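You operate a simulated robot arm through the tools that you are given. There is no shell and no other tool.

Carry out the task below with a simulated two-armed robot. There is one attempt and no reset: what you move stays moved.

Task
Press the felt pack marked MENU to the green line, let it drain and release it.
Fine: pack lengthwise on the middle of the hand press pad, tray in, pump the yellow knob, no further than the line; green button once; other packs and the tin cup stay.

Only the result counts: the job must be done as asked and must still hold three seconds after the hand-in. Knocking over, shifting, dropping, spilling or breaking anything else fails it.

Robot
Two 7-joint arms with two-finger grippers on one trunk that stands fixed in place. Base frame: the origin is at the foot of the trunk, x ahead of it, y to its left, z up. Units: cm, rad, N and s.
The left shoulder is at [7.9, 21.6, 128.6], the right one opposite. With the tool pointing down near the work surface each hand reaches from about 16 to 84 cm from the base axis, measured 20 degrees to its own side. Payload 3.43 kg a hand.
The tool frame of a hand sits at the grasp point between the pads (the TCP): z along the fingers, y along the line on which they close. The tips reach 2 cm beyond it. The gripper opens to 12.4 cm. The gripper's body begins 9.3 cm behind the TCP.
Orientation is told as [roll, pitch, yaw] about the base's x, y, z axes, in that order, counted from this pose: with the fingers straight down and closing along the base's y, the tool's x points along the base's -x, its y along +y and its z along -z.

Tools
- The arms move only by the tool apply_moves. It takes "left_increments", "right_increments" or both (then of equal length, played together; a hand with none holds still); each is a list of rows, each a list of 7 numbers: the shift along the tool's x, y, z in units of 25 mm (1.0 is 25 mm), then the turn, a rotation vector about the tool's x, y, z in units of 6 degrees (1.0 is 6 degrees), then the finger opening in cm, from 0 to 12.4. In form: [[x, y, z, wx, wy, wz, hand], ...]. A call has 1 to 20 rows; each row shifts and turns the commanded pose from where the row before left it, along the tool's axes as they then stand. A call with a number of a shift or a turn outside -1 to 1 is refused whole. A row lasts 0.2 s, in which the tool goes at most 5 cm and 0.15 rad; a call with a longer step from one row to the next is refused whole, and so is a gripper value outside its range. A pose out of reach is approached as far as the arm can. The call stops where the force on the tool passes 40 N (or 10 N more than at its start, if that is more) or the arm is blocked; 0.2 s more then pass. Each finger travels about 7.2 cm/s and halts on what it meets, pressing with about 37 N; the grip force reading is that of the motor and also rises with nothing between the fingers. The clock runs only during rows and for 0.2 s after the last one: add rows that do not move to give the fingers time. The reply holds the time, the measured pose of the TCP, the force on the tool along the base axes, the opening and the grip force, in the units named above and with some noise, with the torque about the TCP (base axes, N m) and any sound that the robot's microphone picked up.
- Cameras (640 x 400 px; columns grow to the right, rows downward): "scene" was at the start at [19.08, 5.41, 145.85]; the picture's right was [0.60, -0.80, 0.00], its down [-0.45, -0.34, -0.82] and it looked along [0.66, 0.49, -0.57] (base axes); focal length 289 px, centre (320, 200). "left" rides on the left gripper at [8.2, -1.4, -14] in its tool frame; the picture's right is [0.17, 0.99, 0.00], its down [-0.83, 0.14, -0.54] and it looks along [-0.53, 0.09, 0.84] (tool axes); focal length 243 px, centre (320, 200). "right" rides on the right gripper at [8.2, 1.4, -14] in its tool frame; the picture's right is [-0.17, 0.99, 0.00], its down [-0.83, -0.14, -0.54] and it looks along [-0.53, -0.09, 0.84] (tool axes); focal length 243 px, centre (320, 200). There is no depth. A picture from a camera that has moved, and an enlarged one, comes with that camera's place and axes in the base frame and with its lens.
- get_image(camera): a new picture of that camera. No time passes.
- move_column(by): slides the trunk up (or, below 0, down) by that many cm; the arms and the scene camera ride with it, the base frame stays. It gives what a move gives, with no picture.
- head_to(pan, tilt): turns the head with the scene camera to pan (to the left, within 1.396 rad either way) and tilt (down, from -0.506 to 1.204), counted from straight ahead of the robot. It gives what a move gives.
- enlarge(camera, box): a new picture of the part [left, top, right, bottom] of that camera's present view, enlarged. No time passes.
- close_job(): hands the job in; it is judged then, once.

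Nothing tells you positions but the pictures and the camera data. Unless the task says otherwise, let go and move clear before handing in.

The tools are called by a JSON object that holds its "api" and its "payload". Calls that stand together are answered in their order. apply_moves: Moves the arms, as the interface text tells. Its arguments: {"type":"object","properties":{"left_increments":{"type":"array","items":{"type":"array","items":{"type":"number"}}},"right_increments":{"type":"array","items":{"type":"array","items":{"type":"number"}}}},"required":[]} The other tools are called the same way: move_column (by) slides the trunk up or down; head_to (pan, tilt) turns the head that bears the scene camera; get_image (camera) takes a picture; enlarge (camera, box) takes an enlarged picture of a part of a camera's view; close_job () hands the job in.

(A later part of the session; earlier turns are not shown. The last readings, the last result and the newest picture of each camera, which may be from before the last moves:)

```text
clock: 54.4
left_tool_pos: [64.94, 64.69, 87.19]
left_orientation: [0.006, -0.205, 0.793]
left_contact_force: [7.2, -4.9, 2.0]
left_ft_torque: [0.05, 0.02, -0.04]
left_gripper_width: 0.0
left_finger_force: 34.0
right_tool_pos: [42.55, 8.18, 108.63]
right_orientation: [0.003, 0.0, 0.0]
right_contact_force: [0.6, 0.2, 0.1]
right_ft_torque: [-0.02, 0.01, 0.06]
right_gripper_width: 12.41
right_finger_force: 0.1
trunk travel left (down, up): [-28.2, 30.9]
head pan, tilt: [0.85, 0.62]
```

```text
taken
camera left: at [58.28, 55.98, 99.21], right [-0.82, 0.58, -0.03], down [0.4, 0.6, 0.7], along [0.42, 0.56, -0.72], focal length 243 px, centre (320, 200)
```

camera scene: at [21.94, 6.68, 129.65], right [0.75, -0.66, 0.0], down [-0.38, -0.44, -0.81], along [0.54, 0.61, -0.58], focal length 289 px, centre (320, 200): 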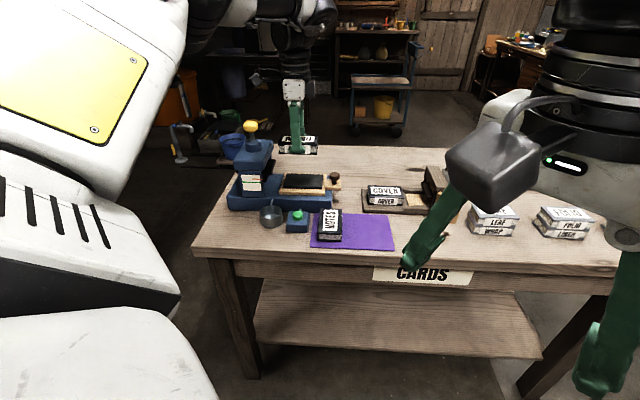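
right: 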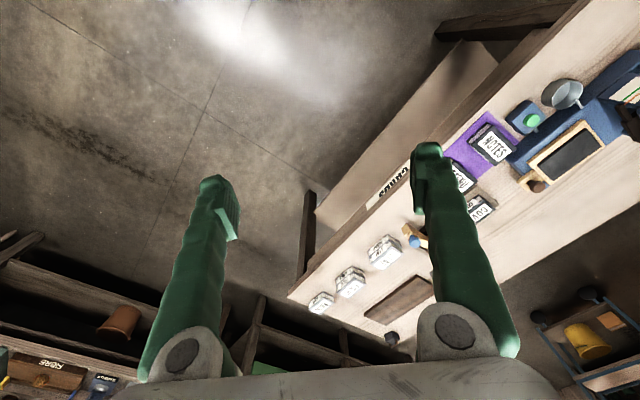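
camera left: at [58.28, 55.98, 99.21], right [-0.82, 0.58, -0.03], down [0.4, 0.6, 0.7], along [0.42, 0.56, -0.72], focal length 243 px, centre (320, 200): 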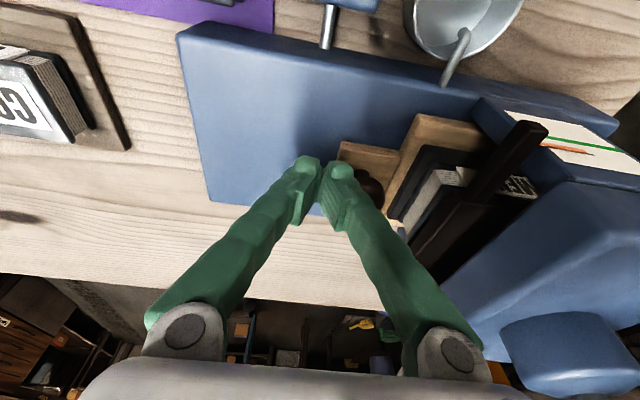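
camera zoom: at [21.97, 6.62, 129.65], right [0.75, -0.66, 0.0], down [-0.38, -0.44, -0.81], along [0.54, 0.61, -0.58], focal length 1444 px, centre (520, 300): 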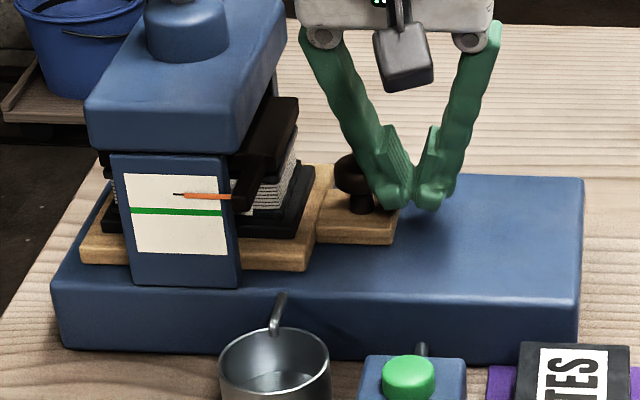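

A clear stop: the force rose to about 9 N and the tray no longer moves, so it is fully in. I'll back off the handle and raise the trunk, which lifts the hand straight up.

{"api": "apply_moves", "payload": {"left_increments": [[0, -0.2, 0, 0, 0, 0, 0], [0, -0.5, 0, 0, 0, 0, 0], [0, -0.6, 0, 0, 0, 0, 0], [-0.2, 0, -0.98, 0, 0, 0, 0], [-0.2, 0, -0.98, 0, 0, 0, 0]]}}

{"api": "move_column", "payload": {"by": 18}}

{"api": "get_image", "payload": {"camera": "scene"}}

{"api": "enlarge", "payload": {"camera": "scene", "box": [230, 160, 330, 240]}}

```text
clock: 55.6
left_tool_pos: [66.93, 62.4, 92.04]
left_orientation: [0.007, -0.204, 0.793]
left_contact_force: [0.2, 0.2, 0.2]
left_ft_torque: [0.01, 0.01, 0.01]
left_gripper_width: 0.0
left_finger_force: 34.0
right_tool_pos: [42.51, 8.32, 108.72]
right_orientation: [0.002, 0.0, 0.001]
right_contact_force: [0.0, -0.3, 0.9]
right_ft_torque: [0.01, -0.01, 0.03]
right_gripper_width: 12.42
right_finger_force: 0.1
trunk travel left (down, up): [-28.2, 30.9]
head pan, tilt: [0.85, 0.62]
```

```text
clock: 57.6
left_tool_pos: [67.16, 62.55, 109.96]
left_orientation: [0.008, -0.204, 0.795]
left_contact_force: [-0.3, 0.5, -0.7]
left_ft_torque: [-0.01, -0.01, 0.0]
left_gripper_width: 0.0
left_finger_force: 34.5
right_tool_pos: [42.63, 8.37, 126.63]
right_orientation: [0.003, 0.003, 0.0]
right_contact_force: [0.0, 0.9, 0.2]
right_ft_torque: [0.01, 0.0, 0.05]
right_gripper_width: 12.4
right_finger_force: 0.1
trunk travel left (down, up): [-46.2, 12.9]
head pan, tilt: [0.85, 0.62]
```

```text
taken
camera scene: at [17.11, 6.71, 147.9], right [0.75, -0.66, 0.0], down [-0.38, -0.44, -0.81], along [0.54, 0.61, -0.58], focal length 289 px, centre (320, 200)
```

scene: 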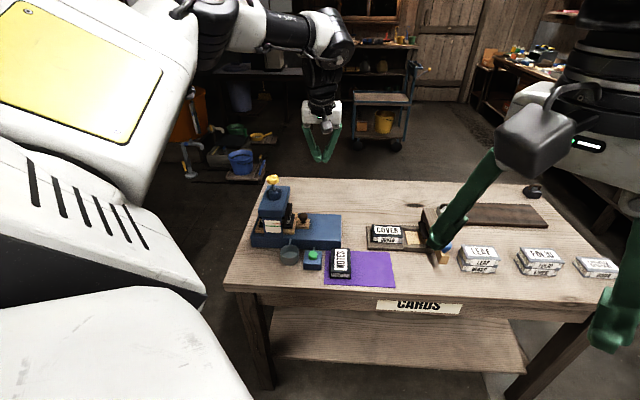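

```text
5.00 times, centred on (280, 200) of scene
camera zoom: at [17.11, 6.71, 147.9], right [0.75, -0.66, 0.0], down [-0.38, -0.44, -0.81], along [0.54, 0.61, -0.58], focal length 1444 px, centre (520, 200)
```

zoom: 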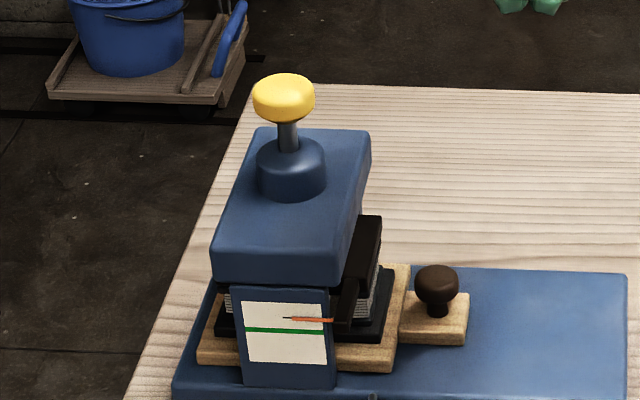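

The tray is fully in, and the gauge pointer sits just above the green line with no pumping done. Now I'll move the closed fingers over the yellow knob (56.1, 72.9, top ≈102.5).

{"api": "apply_moves", "payload": {"left_increments": [[0, 0.8, 0, 0, 0, 0, 0], [0, 0.8, 0, 0, 0, 0, 0], [0, 0.8, 0, 0, 0, 0, 0], [0, 0.8, 0, 0, 0.5, 0, 0]]}}

```text
clock: 58.6
left_tool_pos: [61.05, 68.06, 109.93]
left_orientation: [0.006, -0.151, 0.794]
left_contact_force: [-0.2, 0.2, -0.1]
left_ft_torque: [-0.02, -0.02, -0.04]
left_gripper_width: 0.01
left_finger_force: 34.5
right_tool_pos: [42.48, 8.28, 126.59]
right_orientation: [0.003, 0.0, -0.002]
right_contact_force: [-0.1, -1.0, 0.3]
right_ft_torque: [-0.01, 0.0, 0.01]
right_gripper_width: 12.41
right_finger_force: 0.1
trunk travel left (down, up): [-46.2, 12.9]
head pan, tilt: [0.85, 0.62]
```

{"api": "apply_moves", "payload": {"left_increments": [[0, 0.92, 0, 0, 0.48, 0, 0], [0, 0.92, 0, 0, 0.48, 0, 0], [0, 0.92, 0, 0, 0.48, 0, 0], [0, 0, 0, 0, 0, 0, 0]]}}

{"api": "get_image", "payload": {"camera": "left"}}

{"api": "get_image", "payload": {"camera": "scene"}}

{"api": "enlarge", "payload": {"camera": "scene", "box": [230, 130, 350, 240]}}

```text
clock: 59.6
left_tool_pos: [56.22, 72.96, 110.05]
left_orientation: [0.004, 0.0, 0.794]
left_contact_force: [-0.2, -1.2, -0.1]
left_ft_torque: [0.0, 0.01, 0.01]
left_gripper_width: 0.0
left_finger_force: 34.1
right_tool_pos: [42.54, 8.21, 126.62]
right_orientation: [0.003, 0.001, 0.0]
right_contact_force: [0.5, 0.1, -0.6]
right_ft_torque: [-0.02, -0.03, 0.0]
right_gripper_width: 12.41
right_finger_force: 0.1
trunk travel left (down, up): [-46.2, 12.9]
head pan, tilt: [0.85, 0.62]
```

```text
taken
camera left: at [51.53, 66.19, 124.1], right [-0.82, 0.57, 0.01], down [0.48, 0.69, 0.54], along [0.31, 0.45, -0.84], focal length 243 px, centre (320, 200)
```

left: 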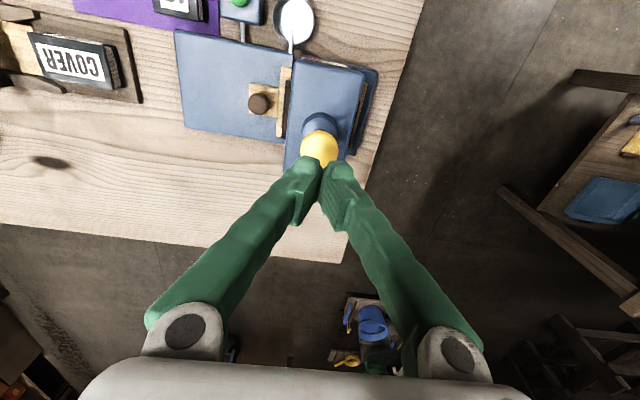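

```text
taken
camera scene: at [17.05, 6.71, 147.92], right [0.75, -0.66, 0.0], down [-0.38, -0.44, -0.81], along [0.54, 0.61, -0.58], focal length 289 px, centre (320, 200)
```

scene: 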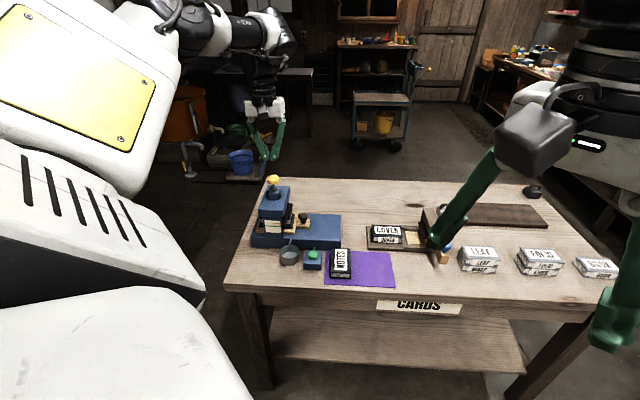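

```text
3.64 times, centred on (290, 185) of scene
camera zoom: at [17.05, 6.71, 147.92], right [0.75, -0.66, 0.0], down [-0.38, -0.44, -0.81], along [0.54, 0.61, -0.58], focal length 1050 px, centre (429, 254)
```

zoom: 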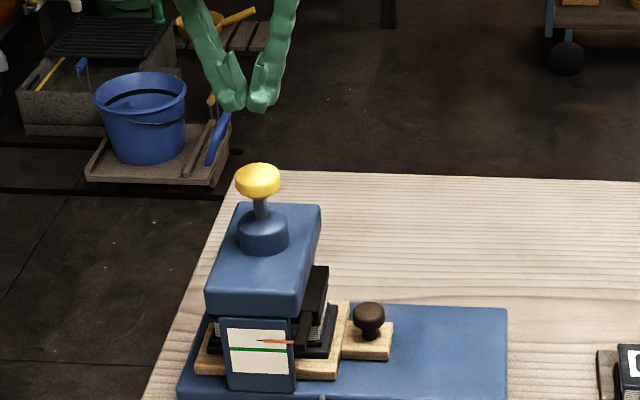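

The closed fingertips are centred over the yellow knob in both views. I'll lower to just above it.

{"api": "apply_moves", "payload": {"left_increments": [[0, 0, 0.7, 0, 0, 0, 0], [0, 0, 0.7, 0, 0, 0, 0], [0, 0, 0.5, 0, 0, 0, 0], [0, 0, 0, 0, 0, 0, 0]]}}

{"api": "enlarge", "payload": {"camera": "scene", "box": [240, 150, 340, 240]}}

{"api": "enlarge", "payload": {"camera": "scene", "box": [255, 205, 305, 245]}}

{"api": "enlarge", "payload": {"camera": "left", "box": [250, 60, 400, 220]}}

```text
clock: 60.6
left_tool_pos: [56.25, 72.82, 105.23]
left_orientation: [0.005, -0.001, 0.792]
left_contact_force: [0.5, 0.4, -0.4]
left_ft_torque: [-0.03, -0.03, 0.02]
left_gripper_width: 0.0
left_finger_force: 34.6
right_tool_pos: [42.57, 8.15, 126.63]
right_orientation: [0.002, 0.0, 0.001]
right_contact_force: [-0.4, -0.2, 0.2]
right_ft_torque: [-0.01, -0.02, 0.0]
right_gripper_width: 12.39
right_finger_force: 0.1
trunk travel left (down, up): [-46.2, 12.9]
head pan, tilt: [0.85, 0.62]
```

```text
4.44 times, centred on (290, 195) of scene
camera zoom: at [17.08, 6.71, 147.92], right [0.75, -0.66, 0.0], down [-0.38, -0.44, -0.81], along [0.54, 0.61, -0.58], focal length 1284 px, centre (453, 222)
```

zoom: 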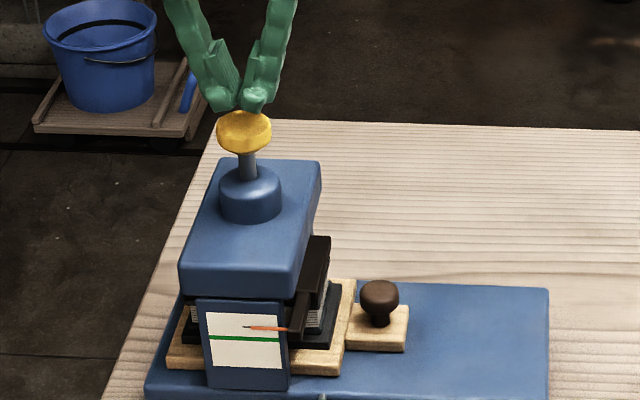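

```text
10.00 times, centred on (280, 225) of scene
camera zoom: at [17.08, 6.71, 147.92], right [0.75, -0.66, 0.0], down [-0.38, -0.44, -0.81], along [0.54, 0.61, -0.58], focal length 2888 px, centre (720, -50)
```

zoom: 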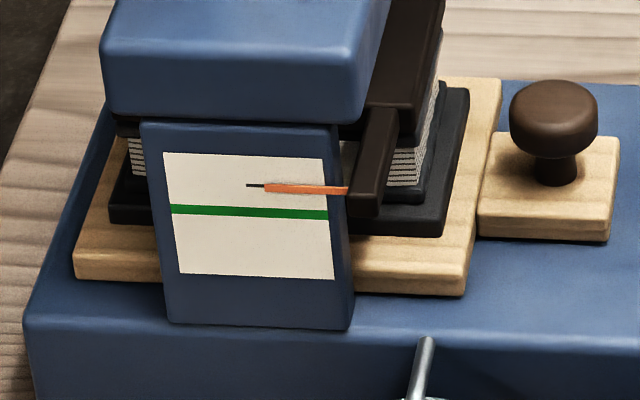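

```text
2.50 times, centred on (325, 140) of left
camera zoom: at [51.62, 66.06, 119.37], right [-0.82, 0.57, 0.01], down [0.48, 0.69, 0.54], along [0.31, 0.45, -0.84], focal length 606 px, centre (308, 350)
```

zoom: 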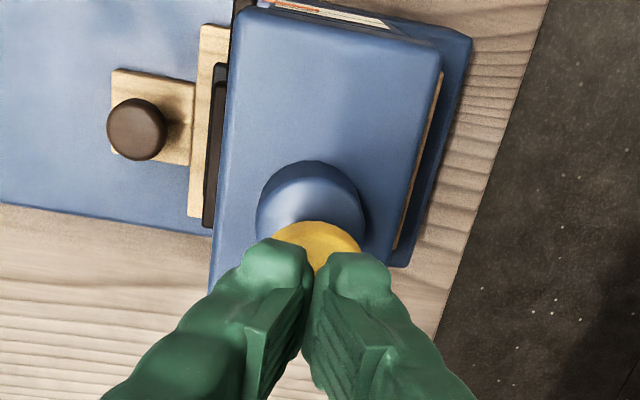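

The pointer is about 0.9 cm above the green line before pumping. I'll press the knob down gently in small steps and watch the force and the pointer.

{"api": "apply_moves", "payload": {"left_increments": [[0, 0, 0.1, 0, 0, 0, 0], [0, 0, 0.1, 0, 0, 0, 0], [0, 0, 0.1, 0, 0, 0, 0], [0, 0, 0.1, 0, 0, 0, 0]]}}

{"api": "enlarge", "payload": {"camera": "scene", "box": [255, 205, 305, 245]}}

{"api": "enlarge", "payload": {"camera": "scene", "box": [240, 150, 340, 240]}}

```text
clock: 61.6
left_tool_pos: [56.42, 73.04, 104.35]
left_orientation: [0.006, -0.001, 0.796]
left_contact_force: [0.2, -0.2, -0.2]
left_ft_torque: [0.01, 0.01, 0.01]
left_gripper_width: 0.0
left_finger_force: 34.2
right_tool_pos: [42.54, 8.28, 126.74]
right_orientation: [0.004, -0.001, -0.002]
right_contact_force: [0.1, 0.2, -0.5]
right_ft_torque: [0.03, 0.02, 0.0]
right_gripper_width: 12.41
right_finger_force: 0.1
trunk travel left (down, up): [-46.2, 12.9]
head pan, tilt: [0.85, 0.62]
```

```text
10.00 times, centred on (280, 225) of scene
camera zoom: at [17.09, 6.71, 147.92], right [0.75, -0.66, 0.0], down [-0.38, -0.44, -0.81], along [0.54, 0.61, -0.58], focal length 2888 px, centre (720, -50)
```

zoom: 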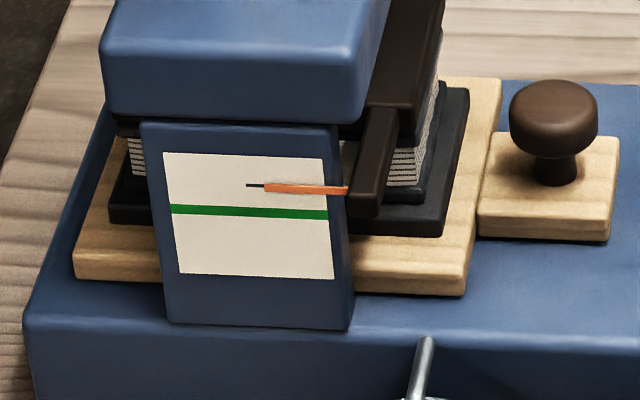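

```text
4.44 times, centred on (290, 195) of scene
camera zoom: at [17.09, 6.71, 147.92], right [0.75, -0.66, 0.0], down [-0.38, -0.44, -0.81], along [0.54, 0.61, -0.58], focal length 1284 px, centre (453, 222)
```

zoom: 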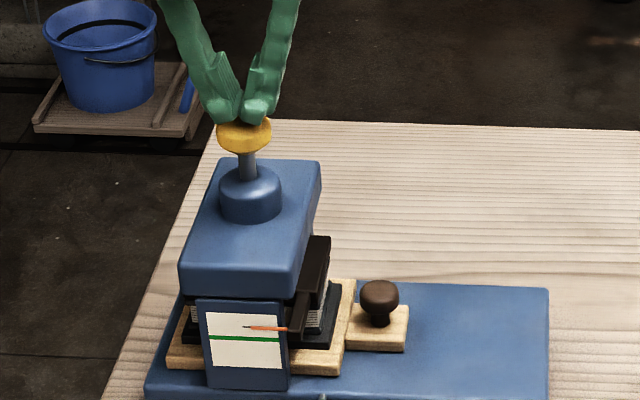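

{"api": "apply_moves", "payload": {"left_increments": [[0, 0, 0.1, 0, 0, 0, 0], [0, 0, 0.1, 0, 0, 0, 0], [0, 0, 0.1, 0, 0, 0, 0]]}}

{"api": "enlarge", "payload": {"camera": "scene", "box": [255, 205, 305, 245]}}

{"api": "enlarge", "payload": {"camera": "scene", "box": [240, 150, 340, 240]}}

```text
clock: 62.4
left_tool_pos: [56.54, 73.08, 103.68]
left_orientation: [0.005, -0.002, 0.797]
left_contact_force: [0.2, 0.2, -0.5]
left_ft_torque: [0.02, -0.01, 0.01]
left_gripper_width: 0.0
left_finger_force: 34.5
right_tool_pos: [42.51, 8.25, 126.65]
right_orientation: [0.003, 0.0, 0.0]
right_contact_force: [-0.8, 0.0, 0.6]
right_ft_torque: [-0.03, 0.02, -0.05]
right_gripper_width: 12.42
right_finger_force: 0.1
trunk travel left (down, up): [-46.2, 12.9]
head pan, tilt: [0.85, 0.62]
```

```text
10.00 times, centred on (280, 225) of scene
camera zoom: at [17.07, 6.7, 147.92], right [0.75, -0.66, 0.0], down [-0.38, -0.44, -0.81], along [0.54, 0.61, -0.58], focal length 2888 px, centre (720, -50)
```

zoom: 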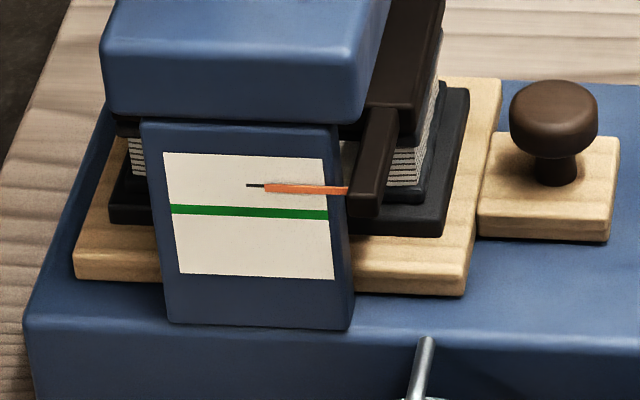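

```text
4.44 times, centred on (290, 195) of scene
camera zoom: at [17.07, 6.7, 147.92], right [0.75, -0.66, 0.0], down [-0.38, -0.44, -0.81], along [0.54, 0.61, -0.58], focal length 1284 px, centre (453, 222)
```

zoom: 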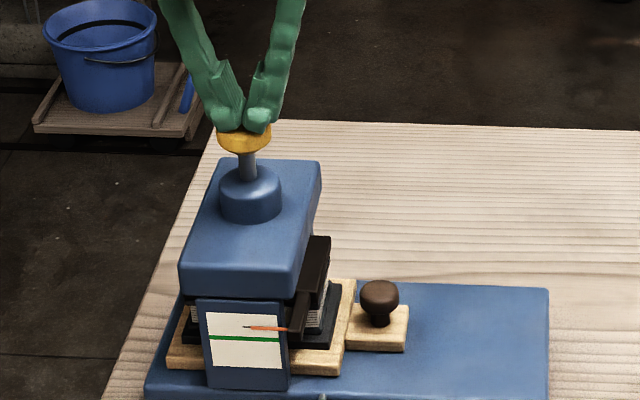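

{"api": "apply_moves", "payload": {"left_increments": [[0.05, 0, 0.1, 0, 0, 0, 0], [0.05, 0, 0.1, 0, 0, 0, 0]]}}

{"api": "enlarge", "payload": {"camera": "scene", "box": [240, 150, 340, 240]}}

{"api": "enlarge", "payload": {"camera": "left", "box": [250, 60, 400, 220]}}

```text
clock: 63.0
left_tool_pos: [56.19, 72.85, 103.12]
left_orientation: [0.004, -0.001, 0.794]
left_contact_force: [0.5, 0.8, 2.0]
left_ft_torque: [-0.04, -0.06, -0.01]
left_gripper_width: 0.58
left_finger_force: 34.5
right_tool_pos: [42.6, 8.31, 126.62]
right_orientation: [0.003, 0.001, 0.001]
right_contact_force: [-0.2, 0.2, 0.0]
right_ft_torque: [-0.04, 0.02, -0.02]
right_gripper_width: 12.41
right_finger_force: 0.1
trunk travel left (down, up): [-46.2, 12.9]
head pan, tilt: [0.85, 0.62]
```

```text
4.44 times, centred on (290, 195) of scene
camera zoom: at [17.06, 6.69, 147.92], right [0.75, -0.66, 0.0], down [-0.38, -0.44, -0.81], along [0.54, 0.61, -0.58], focal length 1284 px, centre (453, 222)
```

zoom: 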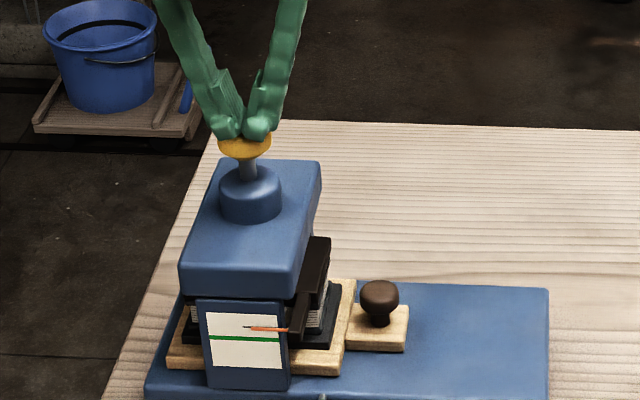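

```text
2.50 times, centred on (325, 140) of left
camera zoom: at [51.62, 66.0, 117.17], right [-0.82, 0.57, 0.01], down [0.48, 0.69, 0.54], along [0.31, 0.45, -0.84], focal length 606 px, centre (308, 350)
```

zoom: 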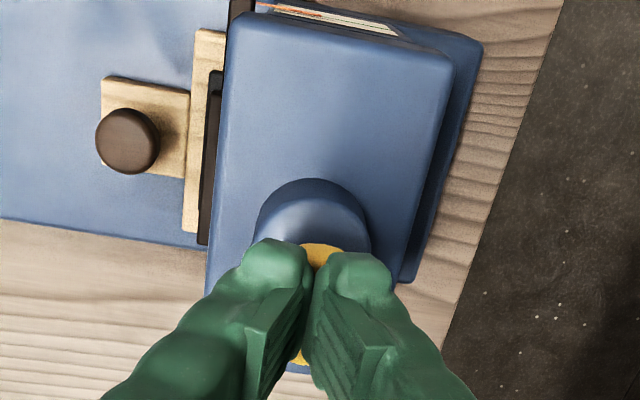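

{"api": "enlarge", "payload": {"camera": "scene", "box": [255, 205, 305, 245]}}

{"api": "enlarge", "payload": {"camera": "scene", "box": [275, 165, 305, 200]}}

{"api": "enlarge", "payload": {"camera": "scene", "box": [260, 165, 300, 195]}}

```text
10.00 times, centred on (280, 225) of scene
camera zoom: at [17.06, 6.69, 147.92], right [0.75, -0.66, 0.0], down [-0.38, -0.44, -0.81], along [0.54, 0.61, -0.58], focal length 2888 px, centre (720, -50)
```

zoom: 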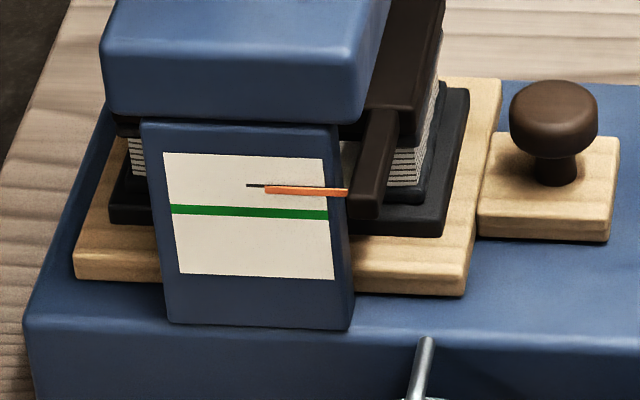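

```text
11.43 times, centred on (290, 182) of scene
camera zoom: at [17.06, 6.69, 147.92], right [0.75, -0.66, 0.0], down [-0.38, -0.44, -0.81], along [0.54, 0.61, -0.58], focal length 3301 px, centre (663, 400)
```

zoom: 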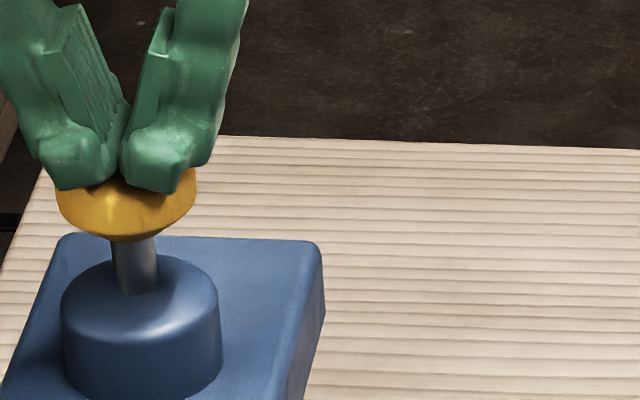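

```text
13.33 times, centred on (280, 180) of scene
camera zoom: at [17.06, 6.69, 147.92], right [0.75, -0.66, 0.0], down [-0.38, -0.44, -0.81], along [0.54, 0.61, -0.58], focal length 3851 px, centre (853, 467)
```

zoom: 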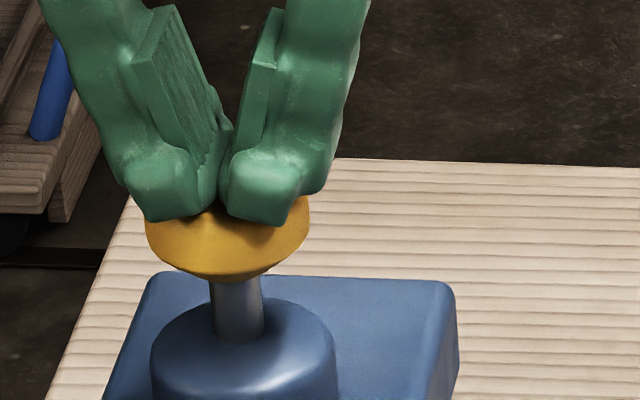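

The knob is now moving down under about 2 N and the pointer has barely changed. I'll keep pressing in small steps and check the gauge after each one.

{"api": "apply_moves", "payload": {"left_increments": [[0, 0, 0.1, 0, 0, 0, 0], [0, 0, 0.1, 0, 0, 0, 0]]}}

{"api": "enlarge", "payload": {"camera": "scene", "box": [255, 205, 305, 245]}}

{"api": "enlarge", "payload": {"camera": "scene", "box": [260, 165, 300, 195]}}

```text
clock: 63.6
left_tool_pos: [56.25, 72.74, 102.62]
left_orientation: [0.006, -0.003, 0.795]
left_contact_force: [0.2, 0.3, 2.1]
left_ft_torque: [0.02, -0.01, -0.03]
left_gripper_width: 0.6
left_finger_force: 34.2
right_tool_pos: [42.49, 8.33, 126.64]
right_orientation: [0.003, 0.001, -0.002]
right_contact_force: [0.0, 1.1, 0.1]
right_ft_torque: [-0.02, 0.02, 0.0]
right_gripper_width: 12.39
right_finger_force: 0.2
trunk travel left (down, up): [-46.2, 12.9]
head pan, tilt: [0.85, 0.62]
```

```text
10.00 times, centred on (280, 225) of scene
camera zoom: at [17.05, 6.67, 147.92], right [0.75, -0.66, 0.0], down [-0.38, -0.44, -0.81], along [0.54, 0.61, -0.58], focal length 2888 px, centre (720, -50)
```

zoom: 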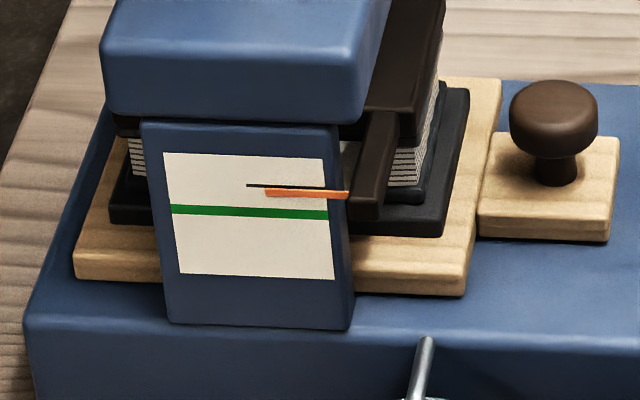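

```text
13.33 times, centred on (280, 180) of scene
camera zoom: at [17.05, 6.67, 147.92], right [0.75, -0.66, 0.0], down [-0.38, -0.44, -0.81], along [0.54, 0.61, -0.58], focal length 3851 px, centre (853, 467)
```

zoom: 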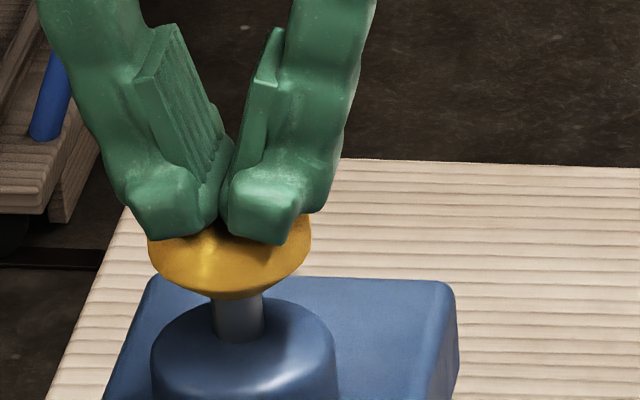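

The orange pointer is now separating from its black start mark and creeping down, still well above the green line. I'll continue the stroke carefully.

{"api": "apply_moves", "payload": {"left_increments": [[0, 0, 0.1, 0, 0, 0, 0], [0, 0, 0.1, 0, 0, 0, 0]]}}

{"api": "enlarge", "payload": {"camera": "scene", "box": [262, 215, 292, 235]}}

{"api": "enlarge", "payload": {"camera": "scene", "box": [260, 165, 300, 195]}}

```text
clock: 64.2
left_tool_pos: [56.29, 72.88, 102.15]
left_orientation: [0.004, -0.001, 0.795]
left_contact_force: [0.8, -0.3, 3.4]
left_ft_torque: [0.01, -0.05, -0.04]
left_gripper_width: 0.61
left_finger_force: 34.2
right_tool_pos: [42.57, 8.12, 126.66]
right_orientation: [0.004, 0.0, -0.001]
right_contact_force: [-0.2, 0.7, -0.3]
right_ft_torque: [-0.01, 0.0, -0.02]
right_gripper_width: 12.42
right_finger_force: 0.0
trunk travel left (down, up): [-46.2, 12.9]
head pan, tilt: [0.85, 0.62]
```

```text
16.00 times, centred on (277, 225) of scene
camera zoom: at [17.05, 6.67, 147.92], right [0.75, -0.66, 0.0], down [-0.38, -0.44, -0.81], along [0.54, 0.61, -0.58], focal length 4621 px, centre (1008, -200)
```

zoom: 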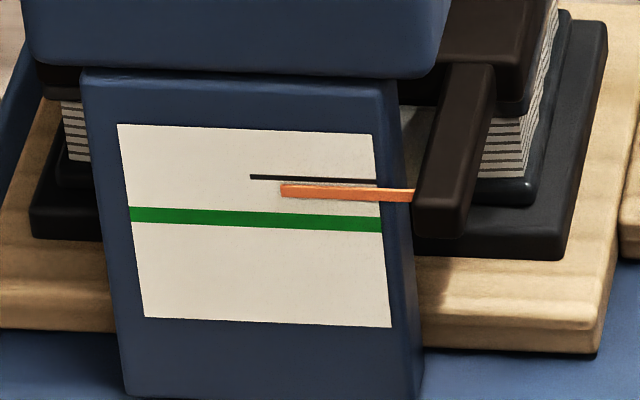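

```text
13.33 times, centred on (280, 180) of scene
camera zoom: at [17.05, 6.67, 147.92], right [0.75, -0.66, 0.0], down [-0.38, -0.44, -0.81], along [0.54, 0.61, -0.58], focal length 3851 px, centre (853, 467)
```

zoom: 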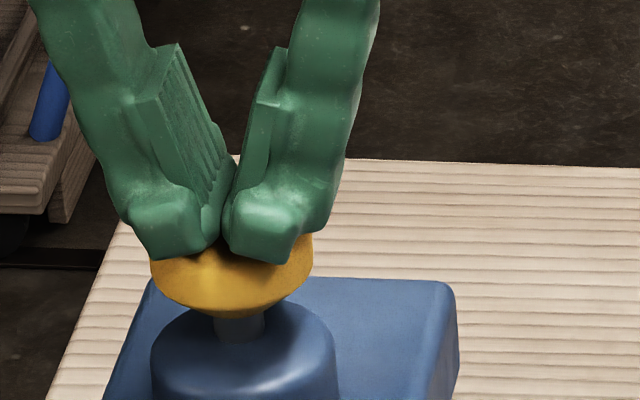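

{"api": "apply_moves", "payload": {"left_increments": [[0, 0, 0.1, 0, 0, 0, 0], [0, 0, 0.1, 0, 0, 0, 0]]}}

{"api": "enlarge", "payload": {"camera": "scene", "box": [262, 215, 292, 235]}}

{"api": "enlarge", "payload": {"camera": "scene", "box": [260, 165, 300, 195]}}

```text
clock: 64.8
left_tool_pos: [56.38, 72.73, 101.72]
left_orientation: [0.006, -0.002, 0.797]
left_contact_force: [1.1, 0.6, 4.2]
left_ft_torque: [0.0, -0.01, 0.0]
left_gripper_width: 0.58
left_finger_force: 34.7
right_tool_pos: [42.57, 8.22, 126.72]
right_orientation: [0.003, 0.0, -0.001]
right_contact_force: [0.1, 0.3, -0.3]
right_ft_torque: [0.01, -0.02, -0.01]
right_gripper_width: 12.4
right_finger_force: 0.1
trunk travel left (down, up): [-46.2, 12.9]
head pan, tilt: [0.85, 0.62]
```

```text
16.00 times, centred on (277, 225) of scene
camera zoom: at [17.05, 6.66, 147.92], right [0.75, -0.66, 0.0], down [-0.38, -0.44, -0.81], along [0.54, 0.61, -0.58], focal length 4621 px, centre (1008, -200)
```

zoom: 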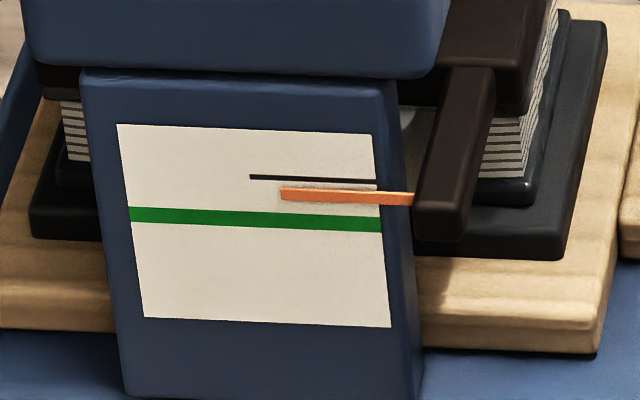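

```text
13.33 times, centred on (280, 180) of scene
camera zoom: at [17.05, 6.66, 147.92], right [0.75, -0.66, 0.0], down [-0.38, -0.44, -0.81], along [0.54, 0.61, -0.58], focal length 3851 px, centre (853, 467)
```

zoom: 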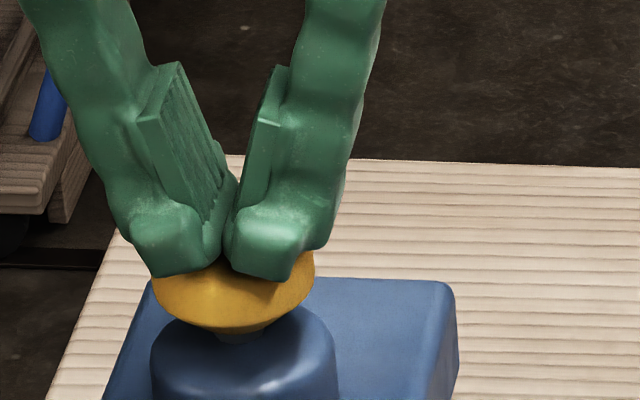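

{"api": "apply_moves", "payload": {"left_increments": [[0, 0, 0.1, 0, 0, 0, 0], [0, 0, 0.06, 0, 0, 0, 0]]}}

{"api": "enlarge", "payload": {"camera": "scene", "box": [262, 215, 292, 235]}}

{"api": "enlarge", "payload": {"camera": "scene", "box": [260, 165, 300, 195]}}

```text
clock: 65.4
left_tool_pos: [56.33, 72.76, 101.34]
left_orientation: [0.003, -0.001, 0.794]
left_contact_force: [1.5, 0.9, 7.3]
left_ft_torque: [0.06, -0.05, -0.03]
left_gripper_width: 0.61
left_finger_force: 34.4
right_tool_pos: [42.55, 8.18, 126.61]
right_orientation: [0.003, 0.001, 0.0]
right_contact_force: [-0.6, -0.3, 0.1]
right_ft_torque: [-0.01, -0.01, -0.03]
right_gripper_width: 12.4
right_finger_force: 0.1
trunk travel left (down, up): [-46.2, 12.9]
head pan, tilt: [0.85, 0.62]
```

```text
16.00 times, centred on (277, 225) of scene
camera zoom: at [17.02, 6.62, 147.93], right [0.75, -0.66, 0.0], down [-0.38, -0.44, -0.81], along [0.54, 0.61, -0.58], focal length 4621 px, centre (1008, -200)
```

zoom: 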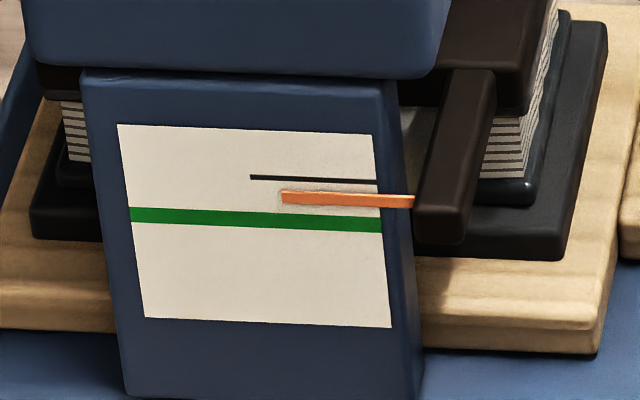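

```text
13.33 times, centred on (280, 180) of scene
camera zoom: at [17.02, 6.62, 147.93], right [0.75, -0.66, 0.0], down [-0.38, -0.44, -0.81], along [0.54, 0.61, -0.58], focal length 3851 px, centre (853, 467)
```

zoom: 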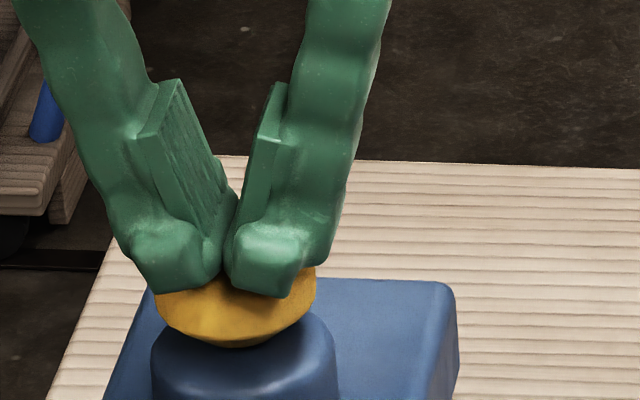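

The first stroke has bottomed out, and the pointer is a little under halfway to the line. I'll lift off and see whether the knob springs back and the pointer holds.

{"api": "apply_moves", "payload": {"left_increments": [[0, 0, -0.3, 0, 0, 0, 0], [0, 0, -0.3, 0, 0, 0, 0], [0, 0, -0.3, 0, 0, 0, 0], [0, 0, -0.3, 0, 0, 0, 0], [0, 0, 0, 0, 0, 0, 0]]}}

{"api": "enlarge", "payload": {"camera": "scene", "box": [262, 215, 292, 235]}}

{"api": "enlarge", "payload": {"camera": "scene", "box": [240, 150, 340, 240]}}

```text
clock: 66.6
left_tool_pos: [56.23, 72.8, 104.25]
left_orientation: [0.007, -0.001, 0.795]
left_contact_force: [-0.4, -0.6, -1.1]
left_ft_torque: [-0.01, -0.01, -0.02]
left_gripper_width: 0.0
left_finger_force: 34.7
right_tool_pos: [42.59, 8.26, 126.6]
right_orientation: [0.002, 0.001, 0.0]
right_contact_force: [-0.3, -0.1, 0.9]
right_ft_torque: [0.03, -0.03, 0.01]
right_gripper_width: 12.38
right_finger_force: 0.1
trunk travel left (down, up): [-46.2, 12.9]
head pan, tilt: [0.85, 0.62]
```

```text
16.00 times, centred on (277, 225) of scene
camera zoom: at [17.09, 6.71, 147.91], right [0.75, -0.66, 0.0], down [-0.38, -0.44, -0.81], along [0.54, 0.61, -0.58], focal length 4621 px, centre (1008, -200)
```

zoom: 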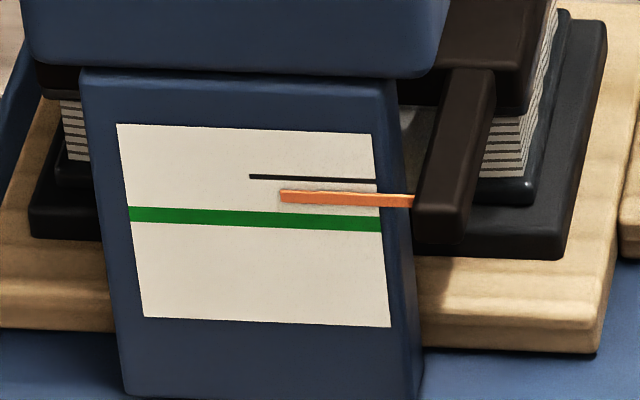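

```text
4.44 times, centred on (290, 195) of scene
camera zoom: at [17.09, 6.71, 147.91], right [0.75, -0.66, 0.0], down [-0.38, -0.44, -0.81], along [0.54, 0.61, -0.58], focal length 1284 px, centre (453, 222)
```

zoom: 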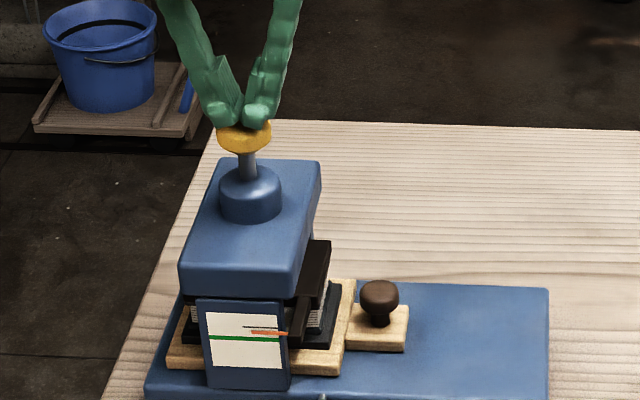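

The knob springs back and the pointer holds. I'll make the second stroke in stages.

{"api": "apply_moves", "payload": {"left_increments": [[0, 0, 0.3, 0, 0, 0, 0], [0, 0, 0.2, 0, 0, 0, 0], [0, 0, 0.15, 0, 0, 0, 0], [0, 0, 0.15, 0, 0, 0, 0]]}}

{"api": "enlarge", "payload": {"camera": "scene", "box": [262, 215, 292, 235]}}

```text
clock: 67.6
left_tool_pos: [56.16, 72.84, 102.16]
left_orientation: [0.005, -0.001, 0.797]
left_contact_force: [-0.9, 0.3, 3.2]
left_ft_torque: [0.01, -0.01, -0.04]
left_gripper_width: 0.59
left_finger_force: 34.7
right_tool_pos: [42.59, 8.18, 126.72]
right_orientation: [0.005, 0.0, 0.0]
right_contact_force: [0.1, -0.5, -0.5]
right_ft_torque: [-0.01, -0.02, 0.0]
right_gripper_width: 12.39
right_finger_force: 0.1
trunk travel left (down, up): [-46.2, 12.9]
head pan, tilt: [0.85, 0.62]
```

```text
16.00 times, centred on (277, 225) of scene
camera zoom: at [17.02, 6.67, 147.93], right [0.75, -0.66, 0.0], down [-0.38, -0.44, -0.81], along [0.54, 0.61, -0.58], focal length 4621 px, centre (1008, -200)
```

zoom: 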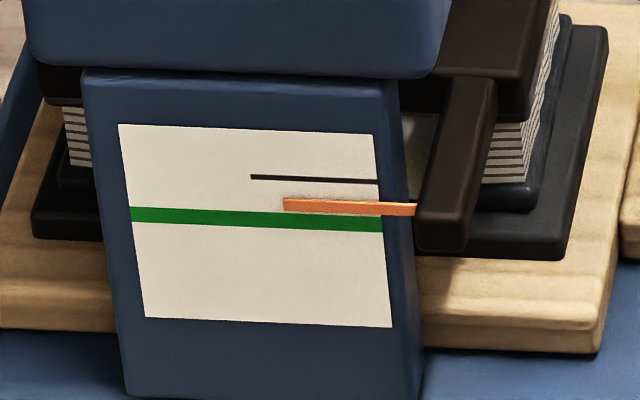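

{"api": "apply_moves", "payload": {"left_increments": [[0, 0, 0.1, 0, 0, 0, 0], [0, 0, 0.08, 0, 0, 0, 0]]}}

{"api": "enlarge", "payload": {"camera": "scene", "box": [266, 218, 290, 234]}}

```text
clock: 68.2
left_tool_pos: [56.26, 72.79, 101.71]
left_orientation: [0.005, -0.001, 0.794]
left_contact_force: [-0.1, -1.2, 4.4]
left_ft_torque: [-0.04, -0.03, -0.04]
left_gripper_width: 0.6
left_finger_force: 34.3
right_tool_pos: [42.58, 8.14, 126.71]
right_orientation: [0.004, 0.001, 0.001]
right_contact_force: [-0.2, 0.6, 0.7]
right_ft_torque: [-0.03, 0.04, -0.01]
right_gripper_width: 12.4
right_finger_force: 0.1
trunk travel left (down, up): [-46.2, 12.9]
head pan, tilt: [0.85, 0.62]
```

```text
16.00 times, centred on (278, 226) of scene
camera zoom: at [17.03, 6.62, 147.93], right [0.75, -0.66, 0.0], down [-0.38, -0.44, -0.81], along [0.54, 0.61, -0.58], focal length 4621 px, centre (992, -216)
```

zoom: 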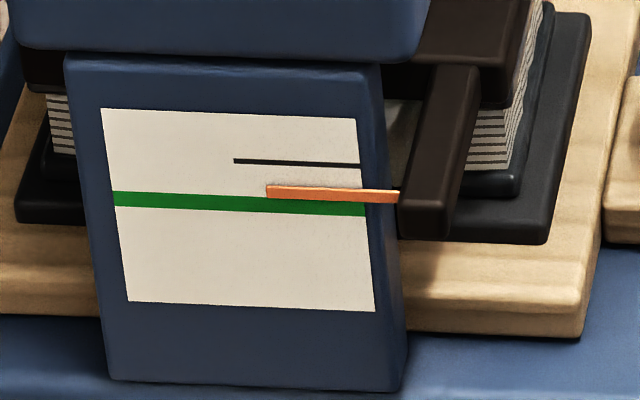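

{"api": "apply_moves", "payload": {"left_increments": [[0, 0, 0.07, 0, 0, 0, 0], [0, 0, 0.06, 0, 0, 0, 0]]}}

{"api": "enlarge", "payload": {"camera": "scene", "box": [266, 218, 290, 234]}}

```text
clock: 68.8
left_tool_pos: [56.21, 72.83, 101.33]
left_orientation: [0.004, -0.001, 0.797]
left_contact_force: [1.3, -0.4, 4.4]
left_ft_torque: [-0.02, -0.08, -0.02]
left_gripper_width: 0.6
left_finger_force: 34.7
right_tool_pos: [42.47, 8.18, 126.67]
right_orientation: [0.005, 0.002, 0.0]
right_contact_force: [-0.4, 0.7, -0.4]
right_ft_torque: [-0.02, -0.03, 0.01]
right_gripper_width: 12.37
right_finger_force: 0.1
trunk travel left (down, up): [-46.2, 12.9]
head pan, tilt: [0.85, 0.62]
```

```text
16.00 times, centred on (278, 226) of scene
camera zoom: at [17.05, 6.64, 147.92], right [0.75, -0.66, 0.0], down [-0.38, -0.44, -0.81], along [0.54, 0.61, -0.58], focal length 4621 px, centre (992, -216)
```

zoom: 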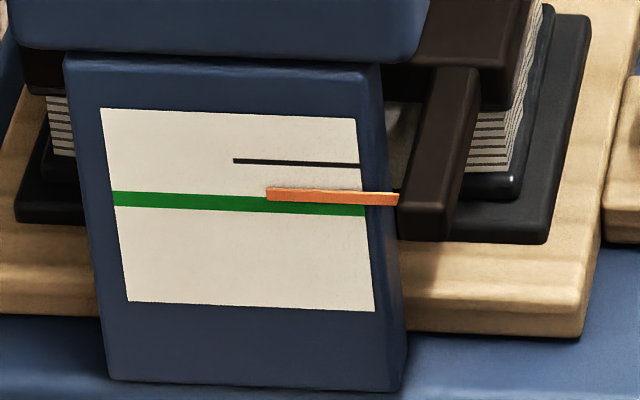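

{"api": "apply_moves", "payload": {"left_increments": [[0, 0, 0.06, 0, 0, 0, 0]]}}

{"api": "enlarge", "payload": {"camera": "scene", "box": [266, 218, 290, 234]}}

```text
clock: 69.2
left_tool_pos: [56.29, 72.81, 101.36]
left_orientation: [0.006, -0.002, 0.796]
left_contact_force: [0.5, 0.3, 6.2]
left_ft_torque: [0.02, -0.04, -0.05]
left_gripper_width: 0.58
left_finger_force: 34.7
right_tool_pos: [42.61, 8.22, 126.65]
right_orientation: [0.002, 0.0, 0.002]
right_contact_force: [0.0, 0.1, 0.0]
right_ft_torque: [-0.02, 0.01, 0.04]
right_gripper_width: 12.4
right_finger_force: 0.0
trunk travel left (down, up): [-46.2, 12.9]
head pan, tilt: [0.85, 0.62]
```

```text
16.00 times, centred on (278, 226) of scene
camera zoom: at [17.03, 6.64, 147.93], right [0.75, -0.66, 0.0], down [-0.38, -0.44, -0.81], along [0.54, 0.61, -0.58], focal length 4621 px, centre (992, -216)
```

zoom: 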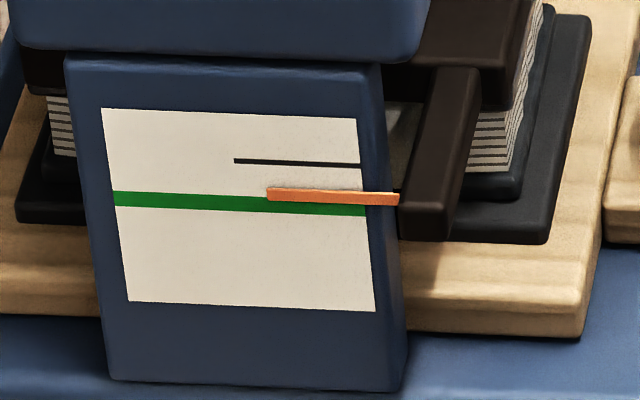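

Second stroke complete: the pointer is just touching the upper edge of the green line. I'll release and check what remains.

{"api": "apply_moves", "payload": {"left_increments": [[0, 0, -0.3, 0, 0, 0, 0], [0, 0, -0.3, 0, 0, 0, 0], [0, 0, -0.3, 0, 0, 0, 0], [0, 0, -0.25, 0, 0, 0, 0], [0, 0, 0, 0, 0, 0, 0]]}}

{"api": "enlarge", "payload": {"camera": "scene", "box": [266, 218, 290, 234]}}

{"api": "enlarge", "payload": {"camera": "scene", "box": [240, 180, 340, 280]}}

```text
clock: 70.4
left_tool_pos: [56.34, 72.92, 104.09]
left_orientation: [0.007, 0.0, 0.797]
left_contact_force: [0.4, 0.5, -0.5]
left_ft_torque: [0.03, 0.0, -0.02]
left_gripper_width: 0.0
left_finger_force: 34.4
right_tool_pos: [42.61, 8.19, 126.61]
right_orientation: [0.005, -0.001, 0.001]
right_contact_force: [0.1, -0.1, -0.1]
right_ft_torque: [0.01, 0.02, -0.03]
right_gripper_width: 12.39
right_finger_force: 0.1
trunk travel left (down, up): [-46.2, 12.9]
head pan, tilt: [0.85, 0.62]
```

```text
16.00 times, centred on (278, 226) of scene
camera zoom: at [17.08, 6.71, 147.91], right [0.75, -0.66, 0.0], down [-0.38, -0.44, -0.81], along [0.54, 0.61, -0.58], focal length 4621 px, centre (992, -216)
```

zoom: 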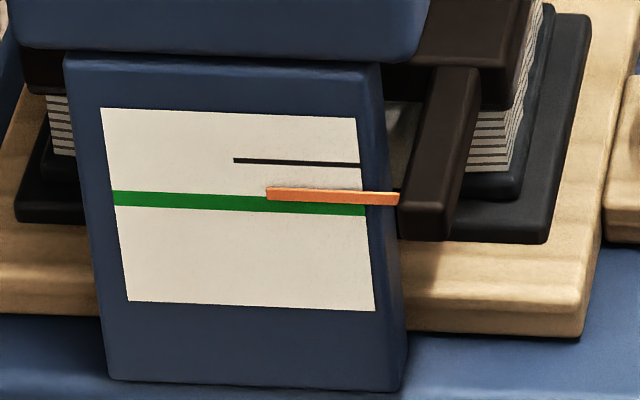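

```text
4.00 times, centred on (290, 230) of scene
camera zoom: at [17.08, 6.71, 147.91], right [0.75, -0.66, 0.0], down [-0.38, -0.44, -0.81], along [0.54, 0.61, -0.58], focal length 1155 px, centre (440, 80)
```

zoom: 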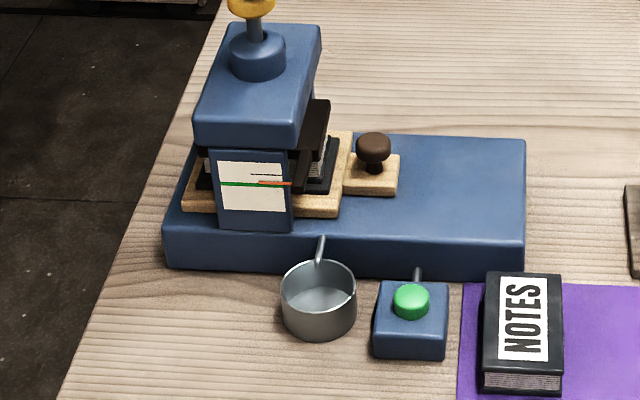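

The pointer holds with its lower edge on the top of the green line. A third stroke should bring it onto the line, so I'll go in very small stages.

{"api": "apply_moves", "payload": {"left_increments": [[0, 0, 0.3, 0, 0, 0, 0], [0, 0, 0.2, 0, 0, 0, 0], [0, 0, 0.15, 0, 0, 0, 0], [0, 0, 0.1, 0, 0, 0, 0]]}}

{"api": "enlarge", "payload": {"camera": "scene", "box": [266, 218, 290, 234]}}

```text
clock: 71.4
left_tool_pos: [56.2, 72.9, 102.39]
left_orientation: [0.006, -0.001, 0.794]
left_contact_force: [-1.2, -1.0, 3.9]
left_ft_torque: [0.02, -0.02, -0.03]
left_gripper_width: 0.6
left_finger_force: 34.6
right_tool_pos: [42.67, 8.23, 126.71]
right_orientation: [0.004, 0.0, 0.001]
right_contact_force: [0.4, 0.8, 0.0]
right_ft_torque: [0.02, -0.02, 0.04]
right_gripper_width: 12.4
right_finger_force: 0.1
trunk travel left (down, up): [-46.2, 12.9]
head pan, tilt: [0.85, 0.62]
```

```text
16.00 times, centred on (278, 226) of scene
camera zoom: at [17.05, 6.65, 147.93], right [0.75, -0.66, 0.0], down [-0.38, -0.44, -0.81], along [0.54, 0.61, -0.58], focal length 4621 px, centre (992, -216)
```

zoom: 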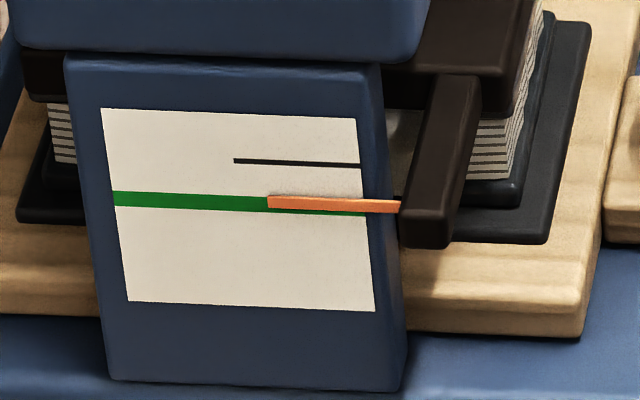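

{"api": "apply_moves", "payload": {"left_increments": [[0, 0, 0.06, 0, 0, 0, 0]]}}

{"api": "enlarge", "payload": {"camera": "scene", "box": [266, 218, 290, 234]}}

```text
clock: 71.8
left_tool_pos: [56.15, 72.96, 102.2]
left_orientation: [0.005, -0.001, 0.795]
left_contact_force: [-0.4, -0.9, 3.4]
left_ft_torque: [0.0, 0.01, 0.0]
left_gripper_width: 0.57
left_finger_force: 34.0
right_tool_pos: [42.56, 8.18, 126.63]
right_orientation: [0.005, 0.0, 0.001]
right_contact_force: [0.2, 0.2, -0.3]
right_ft_torque: [-0.01, -0.01, 0.0]
right_gripper_width: 12.41
right_finger_force: 0.1
trunk travel left (down, up): [-46.2, 12.9]
head pan, tilt: [0.85, 0.62]
```

```text
16.00 times, centred on (278, 226) of scene
camera zoom: at [17.03, 6.64, 147.93], right [0.75, -0.66, 0.0], down [-0.38, -0.44, -0.81], along [0.54, 0.61, -0.58], focal length 4621 px, centre (992, -216)
```

zoom: 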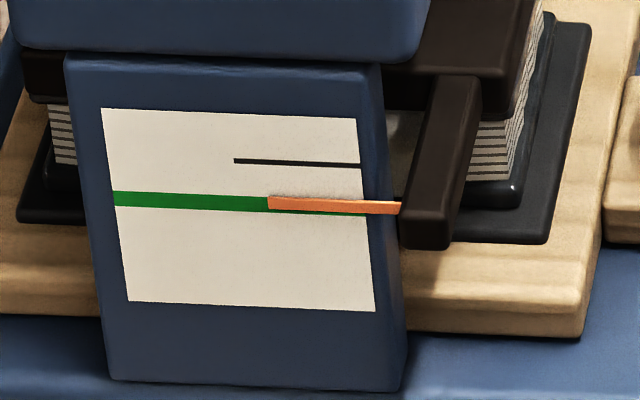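

{"api": "apply_moves", "payload": {"left_increments": [[0, 0, 0.06, 0, 0, 0, 0]]}}

{"api": "enlarge", "payload": {"camera": "scene", "box": [266, 218, 290, 234]}}

```text
clock: 72.2
left_tool_pos: [56.24, 72.84, 102.04]
left_orientation: [0.006, -0.001, 0.797]
left_contact_force: [-1.9, -0.5, 3.4]
left_ft_torque: [0.0, 0.0, 0.01]
left_gripper_width: 0.58
left_finger_force: 34.4
right_tool_pos: [42.43, 8.14, 126.64]
right_orientation: [0.005, -0.001, 0.002]
right_contact_force: [0.2, 0.2, 0.8]
right_ft_torque: [0.01, -0.01, 0.02]
right_gripper_width: 12.4
right_finger_force: 0.0
trunk travel left (down, up): [-46.2, 12.9]
head pan, tilt: [0.85, 0.62]
```

```text
16.00 times, centred on (278, 226) of scene
camera zoom: at [17.02, 6.65, 147.93], right [0.75, -0.66, 0.0], down [-0.38, -0.44, -0.81], along [0.54, 0.61, -0.58], focal length 4621 px, centre (992, -216)
```

zoom: 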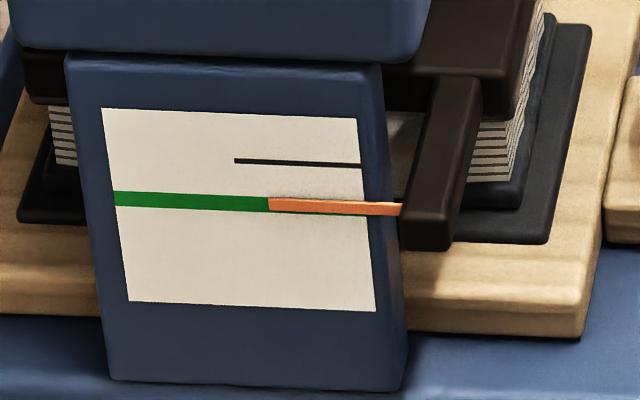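

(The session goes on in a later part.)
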